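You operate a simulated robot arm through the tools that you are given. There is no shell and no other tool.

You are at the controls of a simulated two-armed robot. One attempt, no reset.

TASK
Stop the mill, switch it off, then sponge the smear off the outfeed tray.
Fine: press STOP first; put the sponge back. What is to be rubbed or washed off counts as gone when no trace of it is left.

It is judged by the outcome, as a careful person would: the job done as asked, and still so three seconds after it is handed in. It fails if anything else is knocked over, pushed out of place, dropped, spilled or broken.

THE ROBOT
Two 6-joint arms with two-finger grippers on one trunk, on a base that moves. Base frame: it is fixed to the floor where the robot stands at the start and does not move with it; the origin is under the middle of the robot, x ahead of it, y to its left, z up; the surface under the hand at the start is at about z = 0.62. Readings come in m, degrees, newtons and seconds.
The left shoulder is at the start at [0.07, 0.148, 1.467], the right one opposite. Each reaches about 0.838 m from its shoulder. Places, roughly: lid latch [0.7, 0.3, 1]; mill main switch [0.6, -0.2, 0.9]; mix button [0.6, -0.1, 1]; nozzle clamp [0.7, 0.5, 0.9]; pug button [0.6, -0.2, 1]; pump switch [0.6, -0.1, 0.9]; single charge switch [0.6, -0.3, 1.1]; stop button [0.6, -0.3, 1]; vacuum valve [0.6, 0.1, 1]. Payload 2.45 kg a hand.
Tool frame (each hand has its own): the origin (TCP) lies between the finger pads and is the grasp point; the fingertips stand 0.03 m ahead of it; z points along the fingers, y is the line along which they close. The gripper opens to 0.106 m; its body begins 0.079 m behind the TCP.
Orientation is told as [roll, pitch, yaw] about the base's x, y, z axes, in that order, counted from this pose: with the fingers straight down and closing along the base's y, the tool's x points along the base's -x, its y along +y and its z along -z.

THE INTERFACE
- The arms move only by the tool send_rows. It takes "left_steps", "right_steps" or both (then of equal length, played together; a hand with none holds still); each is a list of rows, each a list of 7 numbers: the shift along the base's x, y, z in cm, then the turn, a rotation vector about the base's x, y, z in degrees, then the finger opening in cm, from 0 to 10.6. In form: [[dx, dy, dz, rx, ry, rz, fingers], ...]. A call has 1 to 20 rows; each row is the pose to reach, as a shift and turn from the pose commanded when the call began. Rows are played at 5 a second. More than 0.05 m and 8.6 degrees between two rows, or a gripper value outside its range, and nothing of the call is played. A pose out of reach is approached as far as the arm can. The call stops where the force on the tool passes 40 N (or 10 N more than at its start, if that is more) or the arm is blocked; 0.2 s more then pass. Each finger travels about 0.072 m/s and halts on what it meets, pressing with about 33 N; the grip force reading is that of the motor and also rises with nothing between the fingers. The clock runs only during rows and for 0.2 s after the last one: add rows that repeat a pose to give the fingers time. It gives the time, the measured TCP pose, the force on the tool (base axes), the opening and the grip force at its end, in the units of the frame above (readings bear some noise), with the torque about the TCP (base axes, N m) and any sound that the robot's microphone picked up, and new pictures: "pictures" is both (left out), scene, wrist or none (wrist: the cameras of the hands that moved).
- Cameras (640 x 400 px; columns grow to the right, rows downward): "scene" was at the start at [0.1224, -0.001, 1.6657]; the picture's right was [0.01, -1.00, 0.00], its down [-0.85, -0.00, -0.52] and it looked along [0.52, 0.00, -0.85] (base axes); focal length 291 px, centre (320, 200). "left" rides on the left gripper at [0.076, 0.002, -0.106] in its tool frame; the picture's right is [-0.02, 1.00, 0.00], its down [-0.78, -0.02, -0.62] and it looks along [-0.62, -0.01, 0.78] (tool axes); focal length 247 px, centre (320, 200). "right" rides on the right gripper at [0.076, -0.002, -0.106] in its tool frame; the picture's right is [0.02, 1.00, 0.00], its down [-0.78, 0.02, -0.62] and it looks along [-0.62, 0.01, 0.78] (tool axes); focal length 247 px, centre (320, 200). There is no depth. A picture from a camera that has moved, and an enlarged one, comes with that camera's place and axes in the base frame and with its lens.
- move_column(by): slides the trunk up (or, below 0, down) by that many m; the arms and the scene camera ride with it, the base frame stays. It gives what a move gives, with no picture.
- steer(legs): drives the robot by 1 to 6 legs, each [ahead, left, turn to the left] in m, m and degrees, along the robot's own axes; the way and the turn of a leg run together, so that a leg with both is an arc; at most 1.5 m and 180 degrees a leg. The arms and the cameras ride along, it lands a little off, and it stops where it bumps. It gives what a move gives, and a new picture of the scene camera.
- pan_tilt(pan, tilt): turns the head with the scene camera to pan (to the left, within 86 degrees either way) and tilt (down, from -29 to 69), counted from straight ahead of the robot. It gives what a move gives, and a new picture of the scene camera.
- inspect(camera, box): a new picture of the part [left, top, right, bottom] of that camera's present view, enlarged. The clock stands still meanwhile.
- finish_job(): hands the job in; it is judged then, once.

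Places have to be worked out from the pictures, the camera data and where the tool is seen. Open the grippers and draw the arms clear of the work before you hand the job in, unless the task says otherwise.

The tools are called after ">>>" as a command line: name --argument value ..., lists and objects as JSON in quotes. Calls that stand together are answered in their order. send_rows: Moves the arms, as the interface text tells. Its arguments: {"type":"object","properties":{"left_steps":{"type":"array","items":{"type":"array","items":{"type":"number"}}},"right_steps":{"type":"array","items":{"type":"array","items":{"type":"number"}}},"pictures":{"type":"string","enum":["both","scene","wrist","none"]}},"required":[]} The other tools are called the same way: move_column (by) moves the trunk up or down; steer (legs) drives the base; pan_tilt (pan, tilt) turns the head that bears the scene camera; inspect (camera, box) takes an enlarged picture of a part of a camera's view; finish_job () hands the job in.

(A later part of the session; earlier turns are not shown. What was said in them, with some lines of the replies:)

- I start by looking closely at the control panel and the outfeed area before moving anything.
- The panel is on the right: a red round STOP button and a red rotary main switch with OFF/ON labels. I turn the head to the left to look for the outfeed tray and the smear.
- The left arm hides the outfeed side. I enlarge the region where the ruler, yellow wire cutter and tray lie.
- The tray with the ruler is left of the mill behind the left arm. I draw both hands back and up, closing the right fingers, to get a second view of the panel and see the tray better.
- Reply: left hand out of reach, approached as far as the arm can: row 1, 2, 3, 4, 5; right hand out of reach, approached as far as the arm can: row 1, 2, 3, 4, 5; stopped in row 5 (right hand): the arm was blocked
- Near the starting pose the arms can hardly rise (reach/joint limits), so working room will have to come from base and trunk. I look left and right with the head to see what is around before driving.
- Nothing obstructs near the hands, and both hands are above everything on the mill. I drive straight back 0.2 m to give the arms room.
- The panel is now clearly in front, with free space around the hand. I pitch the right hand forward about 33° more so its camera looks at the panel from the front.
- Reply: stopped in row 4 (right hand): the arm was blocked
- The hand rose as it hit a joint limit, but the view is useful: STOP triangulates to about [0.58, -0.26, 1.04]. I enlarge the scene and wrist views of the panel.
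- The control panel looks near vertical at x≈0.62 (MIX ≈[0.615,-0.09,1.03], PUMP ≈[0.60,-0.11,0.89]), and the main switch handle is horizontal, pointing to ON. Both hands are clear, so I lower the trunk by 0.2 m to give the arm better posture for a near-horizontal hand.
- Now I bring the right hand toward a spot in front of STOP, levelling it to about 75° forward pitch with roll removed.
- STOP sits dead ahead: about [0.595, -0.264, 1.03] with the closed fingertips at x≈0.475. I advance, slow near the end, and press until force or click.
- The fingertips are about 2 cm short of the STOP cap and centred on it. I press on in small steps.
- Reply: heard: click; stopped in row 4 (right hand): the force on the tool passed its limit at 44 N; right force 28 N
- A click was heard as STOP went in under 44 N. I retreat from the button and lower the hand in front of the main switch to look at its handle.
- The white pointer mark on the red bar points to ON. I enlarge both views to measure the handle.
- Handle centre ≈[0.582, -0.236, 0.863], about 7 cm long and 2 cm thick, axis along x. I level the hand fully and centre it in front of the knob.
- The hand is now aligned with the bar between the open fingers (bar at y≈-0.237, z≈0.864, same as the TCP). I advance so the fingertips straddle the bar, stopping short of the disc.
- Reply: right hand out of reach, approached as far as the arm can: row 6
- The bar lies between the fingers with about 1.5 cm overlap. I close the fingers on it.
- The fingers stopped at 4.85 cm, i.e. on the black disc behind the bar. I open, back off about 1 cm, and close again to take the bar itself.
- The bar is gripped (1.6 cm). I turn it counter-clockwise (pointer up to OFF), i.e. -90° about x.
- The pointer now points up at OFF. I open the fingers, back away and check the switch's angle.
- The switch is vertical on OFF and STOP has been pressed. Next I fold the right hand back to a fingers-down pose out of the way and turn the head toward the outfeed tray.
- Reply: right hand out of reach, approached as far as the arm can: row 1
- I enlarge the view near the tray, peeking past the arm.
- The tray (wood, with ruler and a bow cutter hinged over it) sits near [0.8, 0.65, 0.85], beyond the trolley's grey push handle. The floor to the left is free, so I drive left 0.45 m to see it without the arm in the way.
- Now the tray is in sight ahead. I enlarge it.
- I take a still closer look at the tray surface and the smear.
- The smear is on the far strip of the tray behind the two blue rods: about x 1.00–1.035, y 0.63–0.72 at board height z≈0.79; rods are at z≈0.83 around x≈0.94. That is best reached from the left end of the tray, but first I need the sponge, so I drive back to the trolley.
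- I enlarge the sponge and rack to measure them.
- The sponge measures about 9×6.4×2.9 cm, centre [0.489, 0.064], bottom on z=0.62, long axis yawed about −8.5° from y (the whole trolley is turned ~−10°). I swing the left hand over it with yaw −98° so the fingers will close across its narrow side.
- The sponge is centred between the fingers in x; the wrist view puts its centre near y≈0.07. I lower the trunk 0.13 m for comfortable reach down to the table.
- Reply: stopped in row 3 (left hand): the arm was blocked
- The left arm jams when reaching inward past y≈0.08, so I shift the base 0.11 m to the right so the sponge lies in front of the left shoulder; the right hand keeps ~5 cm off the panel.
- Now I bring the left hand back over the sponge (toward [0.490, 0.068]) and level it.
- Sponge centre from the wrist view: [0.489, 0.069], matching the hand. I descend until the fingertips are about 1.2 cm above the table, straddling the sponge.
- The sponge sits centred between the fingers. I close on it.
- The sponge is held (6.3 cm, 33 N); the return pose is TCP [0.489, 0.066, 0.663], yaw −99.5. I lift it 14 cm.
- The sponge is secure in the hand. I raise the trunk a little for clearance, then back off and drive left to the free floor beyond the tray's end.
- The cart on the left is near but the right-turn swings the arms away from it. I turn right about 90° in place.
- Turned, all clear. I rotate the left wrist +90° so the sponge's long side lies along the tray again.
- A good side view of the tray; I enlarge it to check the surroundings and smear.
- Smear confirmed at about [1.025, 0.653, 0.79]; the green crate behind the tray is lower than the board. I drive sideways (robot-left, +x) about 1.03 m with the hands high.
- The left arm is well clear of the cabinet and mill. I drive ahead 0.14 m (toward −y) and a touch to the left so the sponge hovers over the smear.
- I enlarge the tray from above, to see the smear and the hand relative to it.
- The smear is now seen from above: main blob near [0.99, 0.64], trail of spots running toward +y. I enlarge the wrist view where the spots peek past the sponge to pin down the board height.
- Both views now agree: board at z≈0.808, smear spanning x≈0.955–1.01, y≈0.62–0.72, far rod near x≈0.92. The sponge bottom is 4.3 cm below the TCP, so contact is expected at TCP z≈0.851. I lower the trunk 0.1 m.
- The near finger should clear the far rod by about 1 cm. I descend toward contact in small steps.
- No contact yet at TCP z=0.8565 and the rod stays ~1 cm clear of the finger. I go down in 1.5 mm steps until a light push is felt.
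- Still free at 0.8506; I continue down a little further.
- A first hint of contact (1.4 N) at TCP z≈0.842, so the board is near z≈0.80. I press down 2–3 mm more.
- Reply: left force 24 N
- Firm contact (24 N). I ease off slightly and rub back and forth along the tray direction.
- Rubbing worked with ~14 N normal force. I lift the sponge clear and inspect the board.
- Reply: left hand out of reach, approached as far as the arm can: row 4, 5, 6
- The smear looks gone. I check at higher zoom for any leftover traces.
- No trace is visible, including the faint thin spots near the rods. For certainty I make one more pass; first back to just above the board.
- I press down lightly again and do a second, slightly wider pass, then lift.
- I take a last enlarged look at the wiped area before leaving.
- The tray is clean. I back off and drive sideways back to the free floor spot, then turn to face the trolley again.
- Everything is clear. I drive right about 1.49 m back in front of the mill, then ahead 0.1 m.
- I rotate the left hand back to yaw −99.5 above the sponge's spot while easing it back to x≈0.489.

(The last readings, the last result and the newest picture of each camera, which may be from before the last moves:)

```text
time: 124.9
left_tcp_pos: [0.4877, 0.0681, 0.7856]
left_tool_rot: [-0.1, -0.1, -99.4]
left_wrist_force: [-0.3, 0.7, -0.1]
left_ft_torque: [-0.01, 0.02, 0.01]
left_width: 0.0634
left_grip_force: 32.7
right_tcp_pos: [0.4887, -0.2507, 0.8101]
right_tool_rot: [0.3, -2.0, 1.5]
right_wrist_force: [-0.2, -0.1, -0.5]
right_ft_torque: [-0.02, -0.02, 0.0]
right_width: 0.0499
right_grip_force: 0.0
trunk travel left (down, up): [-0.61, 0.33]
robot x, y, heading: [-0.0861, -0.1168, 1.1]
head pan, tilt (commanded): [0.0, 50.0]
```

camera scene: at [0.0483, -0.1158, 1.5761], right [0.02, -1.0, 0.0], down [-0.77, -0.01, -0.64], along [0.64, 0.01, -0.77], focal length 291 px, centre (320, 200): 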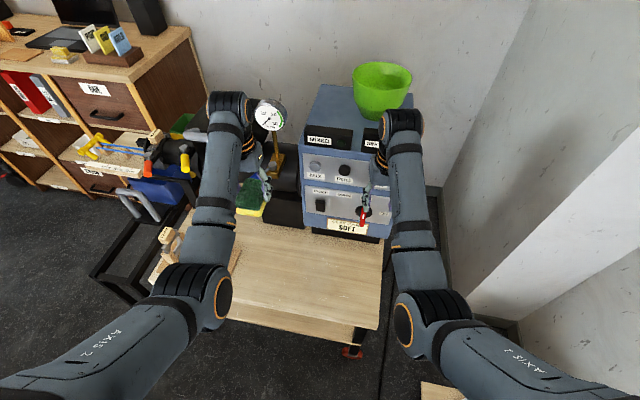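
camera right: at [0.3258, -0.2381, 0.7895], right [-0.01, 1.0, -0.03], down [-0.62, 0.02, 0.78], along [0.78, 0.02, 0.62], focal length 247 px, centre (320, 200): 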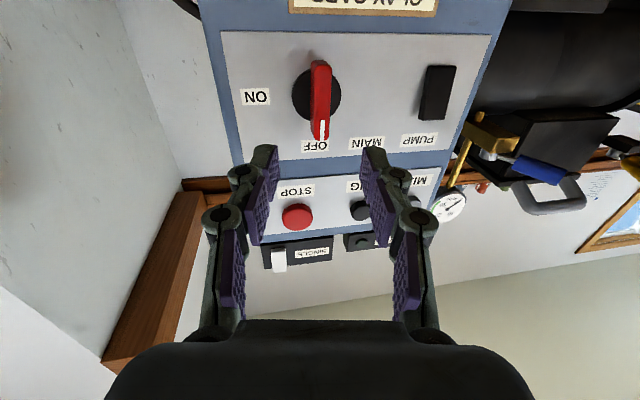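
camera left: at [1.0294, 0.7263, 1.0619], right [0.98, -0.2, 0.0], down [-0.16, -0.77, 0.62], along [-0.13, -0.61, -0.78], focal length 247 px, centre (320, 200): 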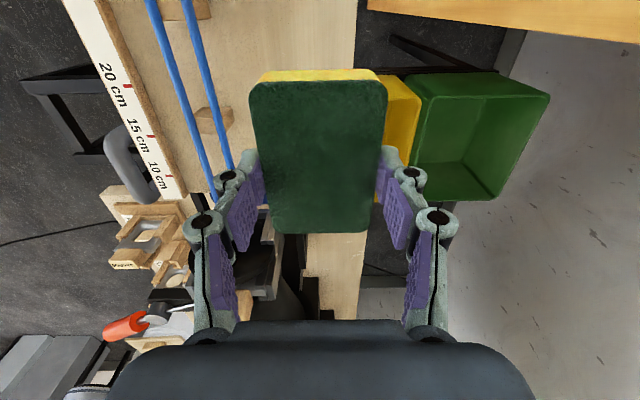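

The hand is right above the sponge's original place. I lower it to just above the table height it was taken from.

>>> send_rows --left_steps '[[0.1, -0.1, -3, 0, 0, 0, 4.5], [0.1, -0.17, -6, 0, 0, 0, 4.5], [0.1, -0.17, -9, 0, 0, 0, 4.5], [0.1, -0.17, -11, 0, 0, 0, 4.5], [0.1, -0.17, -11.9, 0, 0, 0, 4.5], [0.1, -0.17, -11.9, 0, 0, 0, 4.5]]' --pictures "both"

```text
time: 126.3
left_tcp_pos: [0.4862, 0.066, 0.6664]
left_tool_rot: [-0.1, -0.1, -99.4]
left_wrist_force: [-0.4, 0.4, -1.0]
left_ft_torque: [0.0, 0.02, -0.07]
left_width: 0.0631
left_grip_force: 32.7
right_tcp_pos: [0.4877, -0.2505, 0.8099]
right_tool_rot: [0.2, -1.9, 1.3]
right_wrist_force: [0.2, -0.3, 0.1]
right_ft_torque: [0.02, 0.03, -0.02]
right_width: 0.0499
right_grip_force: 0.0
trunk travel left (down, up): [-0.61, 0.33]
robot x, y, heading: [-0.0865, -0.1147, 0.9]
head pan, tilt (commanded): [0.0, 50.0]
camera scene: at [0.0466, -0.1157, 1.3464], right [0.02, -1.0, 0.0], down [-0.77, -0.01, -0.64], along [0.64, 0.01, -0.77], focal length 291 px, centre (320, 200)
camera left: at [0.502, 0.1411, 0.7722], right [0.98, -0.18, 0.0], down [-0.14, -0.77, 0.62], along [-0.12, -0.61, -0.78], focal length 247 px, centre (320, 200)
```

scene: 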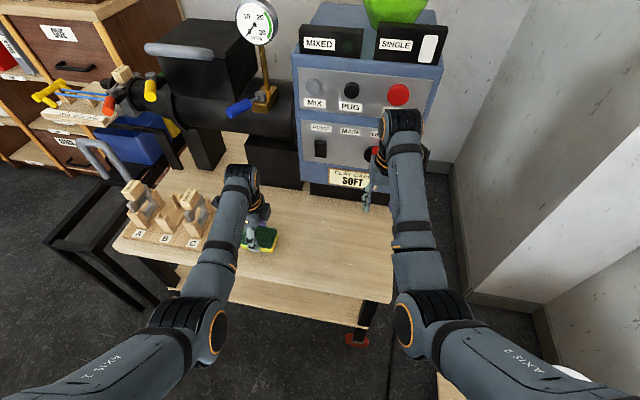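
left: 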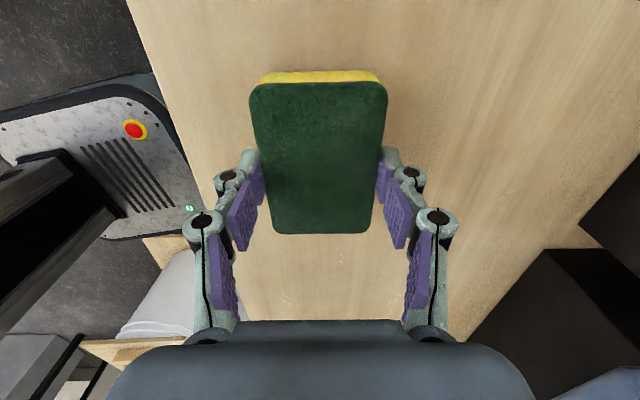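

Just above the table. I go down in 1 mm steps for a light touch, with a 2 mm x correction.

>>> send_rows --left_steps '[[0.15, 0, -0.15, 0, 0, 0, 4.5], [0.2, 0, -0.3, 0, 0, 0, 4.5], [0.2, 0, -0.3, 0, 0, 0, 4.5]]' --pictures "none"

```text
time: 127.1
left_tcp_pos: [0.4918, 0.0656, 0.6636]
left_tool_rot: [0.0, -0.2, -99.4]
left_wrist_force: [0.0, -0.3, -0.5]
left_ft_torque: [0.04, 0.0, 0.01]
left_width: 0.063
left_grip_force: 32.7
right_tcp_pos: [0.4881, -0.2499, 0.8099]
right_tool_rot: [0.4, -1.9, 1.3]
right_wrist_force: [0.3, 0.6, 0.8]
right_ft_torque: [-0.01, 0.0, -0.04]
right_width: 0.0501
right_grip_force: 0.1
trunk travel left (down, up): [-0.61, 0.33]
robot x, y, heading: [-0.0822, -0.1178, 1.1]
head pan, tilt (commanded): [0.0, 50.0]
```

Still no load; a little further down.

>>> send_rows --left_steps '[[0, 0, -0.12, 0, 0, 0, 4.5], [0, 0, -0.24, 0, 0, 0, 4.5], [0, 0, -0.24, 0, 0, 0, 4.5]]' --pictures "none"

```text
time: 127.9
left_tcp_pos: [0.4908, 0.0665, 0.6619]
left_tool_rot: [-0.2, -0.1, -99.4]
left_wrist_force: [-0.6, 0.0, 2.3]
left_ft_torque: [-0.05, -0.05, 0.0]
left_width: 0.0631
left_grip_force: 33.2
right_tcp_pos: [0.4872, -0.2508, 0.8109]
right_tool_rot: [0.2, -1.9, 1.4]
right_wrist_force: [0.4, -0.6, 0.5]
right_ft_torque: [-0.02, -0.02, 0.0]
right_width: 0.05
right_grip_force: 0.0
trunk travel left (down, up): [-0.61, 0.33]
robot x, y, heading: [-0.0846, -0.1161, 0.9]
head pan, tilt (commanded): [0.0, 50.0]
```

The sponge touches the table (2.3 N) at its original place. I open the fingers and rise straight up.

>>> send_rows --left_steps '[[0, 0, 0, 0, 0, 0, 6.5], [0, 0, 0, 0, 0, 0, 8], [0, 0, 0, 0, 0, 0, 9], [0, 0, 0, 0, 0, 0, 9], [0, 0, 3, 0, 0, 0, 9], [0, 0, 7, 0, 0, 0, 9], [0, 0, 11, 0, 0, 0, 9], [0, 0, 14, 0, 0, 0, 9]]' --pictures "both"

```text
time: 129.7
left_tcp_pos: [0.4907, 0.0684, 0.8006]
left_tool_rot: [0.0, 0.0, -99.4]
left_wrist_force: [0.0, 1.3, -0.1]
left_ft_torque: [-0.03, -0.01, -0.02]
left_width: 0.0902
left_grip_force: 0.0
right_tcp_pos: [0.4878, -0.2503, 0.8097]
right_tool_rot: [0.3, -1.9, 1.4]
right_wrist_force: [-0.2, 0.5, -0.2]
right_ft_torque: [0.0, -0.02, -0.01]
right_width: 0.0498
right_grip_force: 0.1
trunk travel left (down, up): [-0.61, 0.33]
robot x, y, heading: [-0.0845, -0.1201, 0.9]
head pan, tilt (commanded): [0.0, 50.0]
camera scene: at [0.0463, -0.1157, 1.3464], right [0.02, -1.0, 0.0], down [-0.77, -0.01, -0.64], along [0.64, 0.01, -0.77], focal length 291 px, centre (320, 200)
camera left: at [0.5042, 0.1436, 0.9071], right [0.98, -0.18, 0.0], down [-0.14, -0.77, 0.62], along [-0.12, -0.61, -0.78], focal length 247 px, centre (320, 200)
```

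scene: 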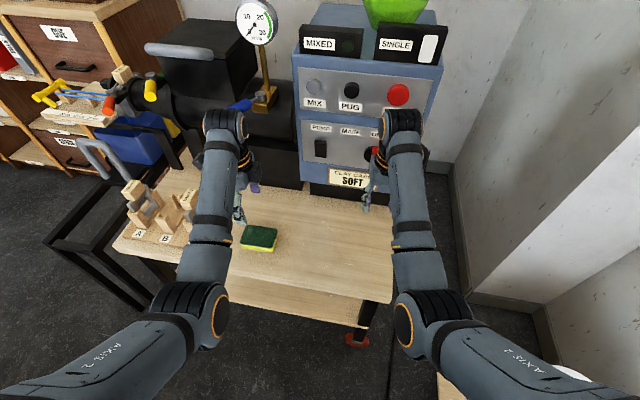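
left: 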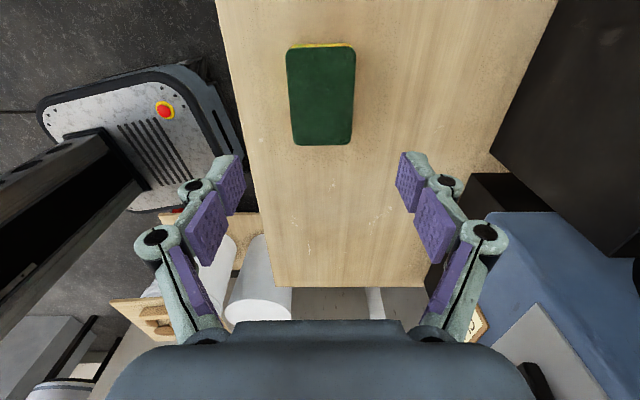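

The sponge lies back in its place. I raise the trunk, open both grippers fully, and back away from the trolley.

>>> move_column --by 0.15

>>> steer --legs '[[-0.15, 0, -0.9]]'

>>> send_rows --left_steps '[[0, 1, 0, 0, 0, 4, 10], [0, 2, 0, 0, 0, 8, 10.6], [0, 2, 0, 0, 0, 8, 10.6]]' --right_steps '[[0, 0, 0, 0, 0, 0, 8], [0, 0, 0, 0, 0, 0, 10.6], [0, 0, 0, 0, 0, 0, 10.6]]' --pictures "scene"

>>> pan_tilt --pan -5 --tilt 45

```text
time: 131.4
left_tcp_pos: [0.4893, 0.0677, 0.9503]
left_tool_rot: [-0.1, -0.2, -99.3]
left_wrist_force: [0.4, 0.6, -0.2]
left_ft_torque: [-0.04, -0.01, 0.01]
left_width: 0.0903
left_grip_force: 0.0
right_tcp_pos: [0.4893, -0.2515, 0.9598]
right_tool_rot: [0.3, -1.8, 1.4]
right_wrist_force: [-0.6, -0.4, 0.5]
right_ft_torque: [-0.02, 0.02, 0.01]
right_width: 0.0501
right_grip_force: 0.0
trunk travel left (down, up): [-0.76, 0.18]
robot x, y, heading: [-0.0849, -0.112, 1.0]
head pan, tilt (commanded): [0.0, 50.0]
```

```text
time: 132.8
left_tcp_pos: [0.3444, 0.0585, 0.9499]
left_tool_rot: [-0.2, -0.1, -100.1]
left_wrist_force: [0.3, 0.0, -0.3]
left_ft_torque: [0.0, 0.0, 0.03]
left_width: 0.0898
left_grip_force: 0.1
right_tcp_pos: [0.3392, -0.2594, 0.9601]
right_tool_rot: [0.3, -1.9, 0.8]
right_wrist_force: [-0.7, 0.2, 0.3]
right_ft_torque: [-0.02, 0.03, -0.02]
right_width: 0.0501
right_grip_force: 0.1
trunk travel left (down, up): [-0.76, 0.18]
robot x, y, heading: [-0.2366, -0.1173, 0.2]
head pan, tilt (commanded): [0.0, 50.0]
camera scene: at [-0.1001, -0.1189, 1.4961], right [0.0, -1.0, 0.0], down [-0.77, 0.0, -0.64], along [0.64, 0.0, -0.77], focal length 291 px, centre (320, 200)
```

scene: 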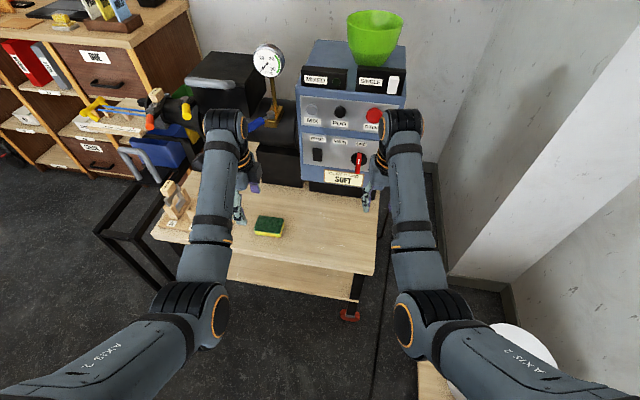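

```text
time: 133.6
left_tcp_pos: [0.3441, 0.0789, 0.951]
left_tool_rot: [0.0, -0.1, -91.9]
left_wrist_force: [1.0, 0.2, -0.9]
left_ft_torque: [0.0, -0.02, -0.03]
left_width: 0.106
left_grip_force: 0.1
right_tcp_pos: [0.3361, -0.2597, 0.961]
right_tool_rot: [0.3, -2.0, 0.7]
right_wrist_force: [0.7, 0.3, -0.7]
right_ft_torque: [0.02, 0.0, 0.0]
right_width: 0.1063
right_grip_force: 0.0
trunk travel left (down, up): [-0.76, 0.18]
robot x, y, heading: [-0.2369, -0.1159, 0.7]
head pan, tilt (commanded): [0.0, 50.0]
camera scene: at [-0.1029, -0.1194, 1.4964], right [0.0, -1.0, 0.0], down [-0.77, 0.0, -0.64], along [0.64, 0.0, -0.77], focal length 291 px, centre (320, 200)
```

scene: 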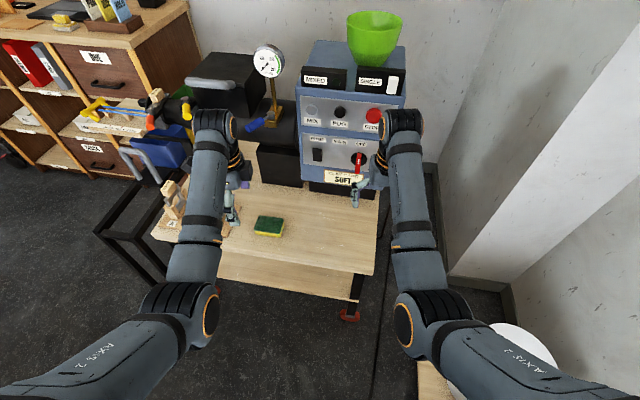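

```text
time: 134.3
left_tcp_pos: [0.3441, 0.0797, 0.9503]
left_tool_rot: [0.0, -0.1, -92.1]
left_wrist_force: [-0.9, -0.2, -0.5]
left_ft_torque: [-0.02, 0.02, -0.01]
left_width: 0.1059
left_grip_force: 0.1
right_tcp_pos: [0.3364, -0.259, 0.9615]
right_tool_rot: [0.3, -1.9, 0.7]
right_wrist_force: [-0.4, 0.5, 0.4]
right_ft_torque: [-0.05, 0.01, -0.01]
right_width: 0.1059
right_grip_force: 0.0
trunk travel left (down, up): [-0.76, 0.18]
robot x, y, heading: [-0.229, -0.1217, 0.4]
head pan, tilt (commanded): [-5.0, 45.0]
camera scene: at [-0.0981, -0.1261, 1.5032], right [-0.08, -1.0, 0.0], down [-0.71, 0.06, -0.71], along [0.7, -0.06, -0.71], focal length 291 px, centre (320, 200)
```

scene: 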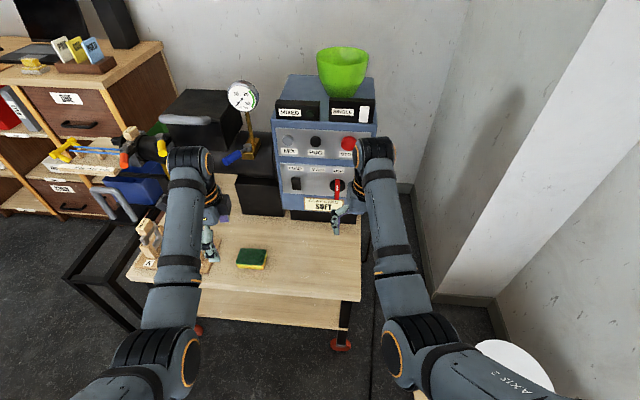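

I check the final state of the panel, sponge, and tray close up.

>>> inspect --camera "scene" --box '[260, 90, 388, 220]'

>>> inspect --camera "scene" --box '[120, 190, 312, 310]'

>>> inspect --camera "scene" --box '[30, 110, 190, 210]'

```text
3.08 times, centred on (324, 155) of scene
camera zoom: at [-0.0981, -0.1261, 1.5032], right [-0.08, -1.0, 0.0], down [-0.71, 0.06, -0.71], along [0.7, -0.06, -0.71], focal length 894 px, centre (308, 338)
```

zoom: 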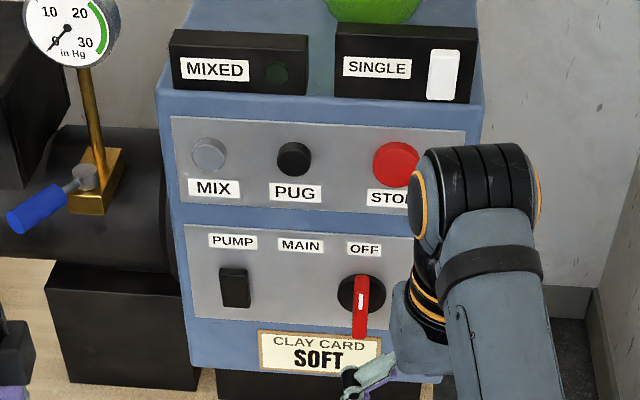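

```text
3.33 times, centred on (216, 250) of scene
camera zoom: at [-0.0981, -0.1261, 1.5032], right [-0.08, -1.0, 0.0], down [-0.71, 0.06, -0.71], along [0.7, -0.06, -0.71], focal length 969 px, centre (667, 33)
```

zoom: 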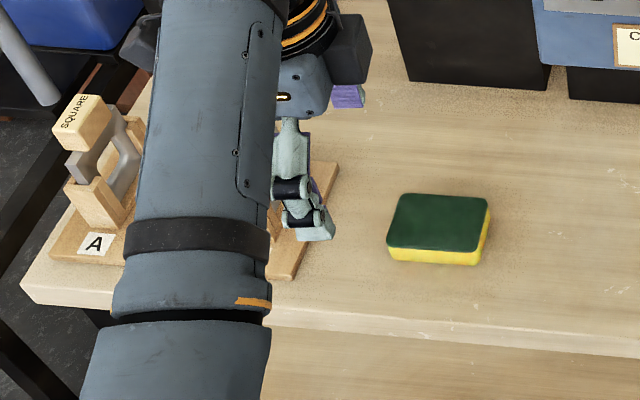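

```text
4.00 times, centred on (110, 160) of scene
camera zoom: at [-0.0981, -0.1261, 1.5032], right [-0.08, -1.0, 0.0], down [-0.71, 0.06, -0.71], along [0.7, -0.06, -0.71], focal length 1163 px, centre (1160, 360)
```

zoom: 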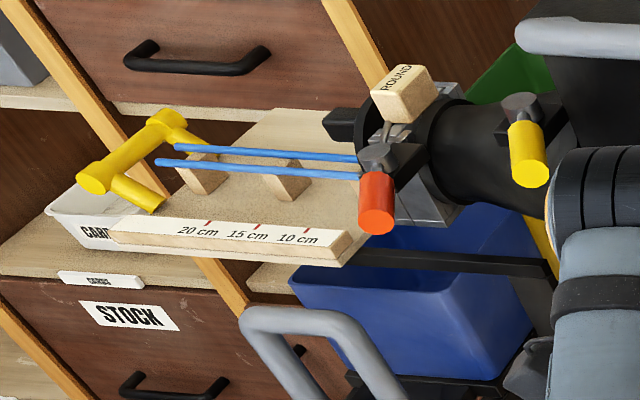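

STOP was pressed first and clicked. The main switch points to OFF, the tray shows no trace of the smear, the sponge is back in its place, both grippers are open and the arms are clear. I hand in the job.

>>> finish_job

```text
The job is handed in.
```

The mill is stopped and switched off, the smear is gone from the outfeed tray, and the sponge is back where it was. I have handed the job in.

- **Stop:** I pressed STOP first, and it clicked.
- **Main switch:** I turned it a quarter turn, from ON to OFF. It made no click, but in the pictures its pointer stands straight up at the OFF label.
- **Tray:** I rubbed the smear off in two passes along the tray. Enlarged pictures afterwards show no trace, including the faint spots near the blue rods.
- **Sponge:** It is back on the trolley, within about 5 mm of where I picked it up and at the same angle.

I saw nothing else knocked, moved or dropped. The grippers are open and the arms are drawn back from the trolley.
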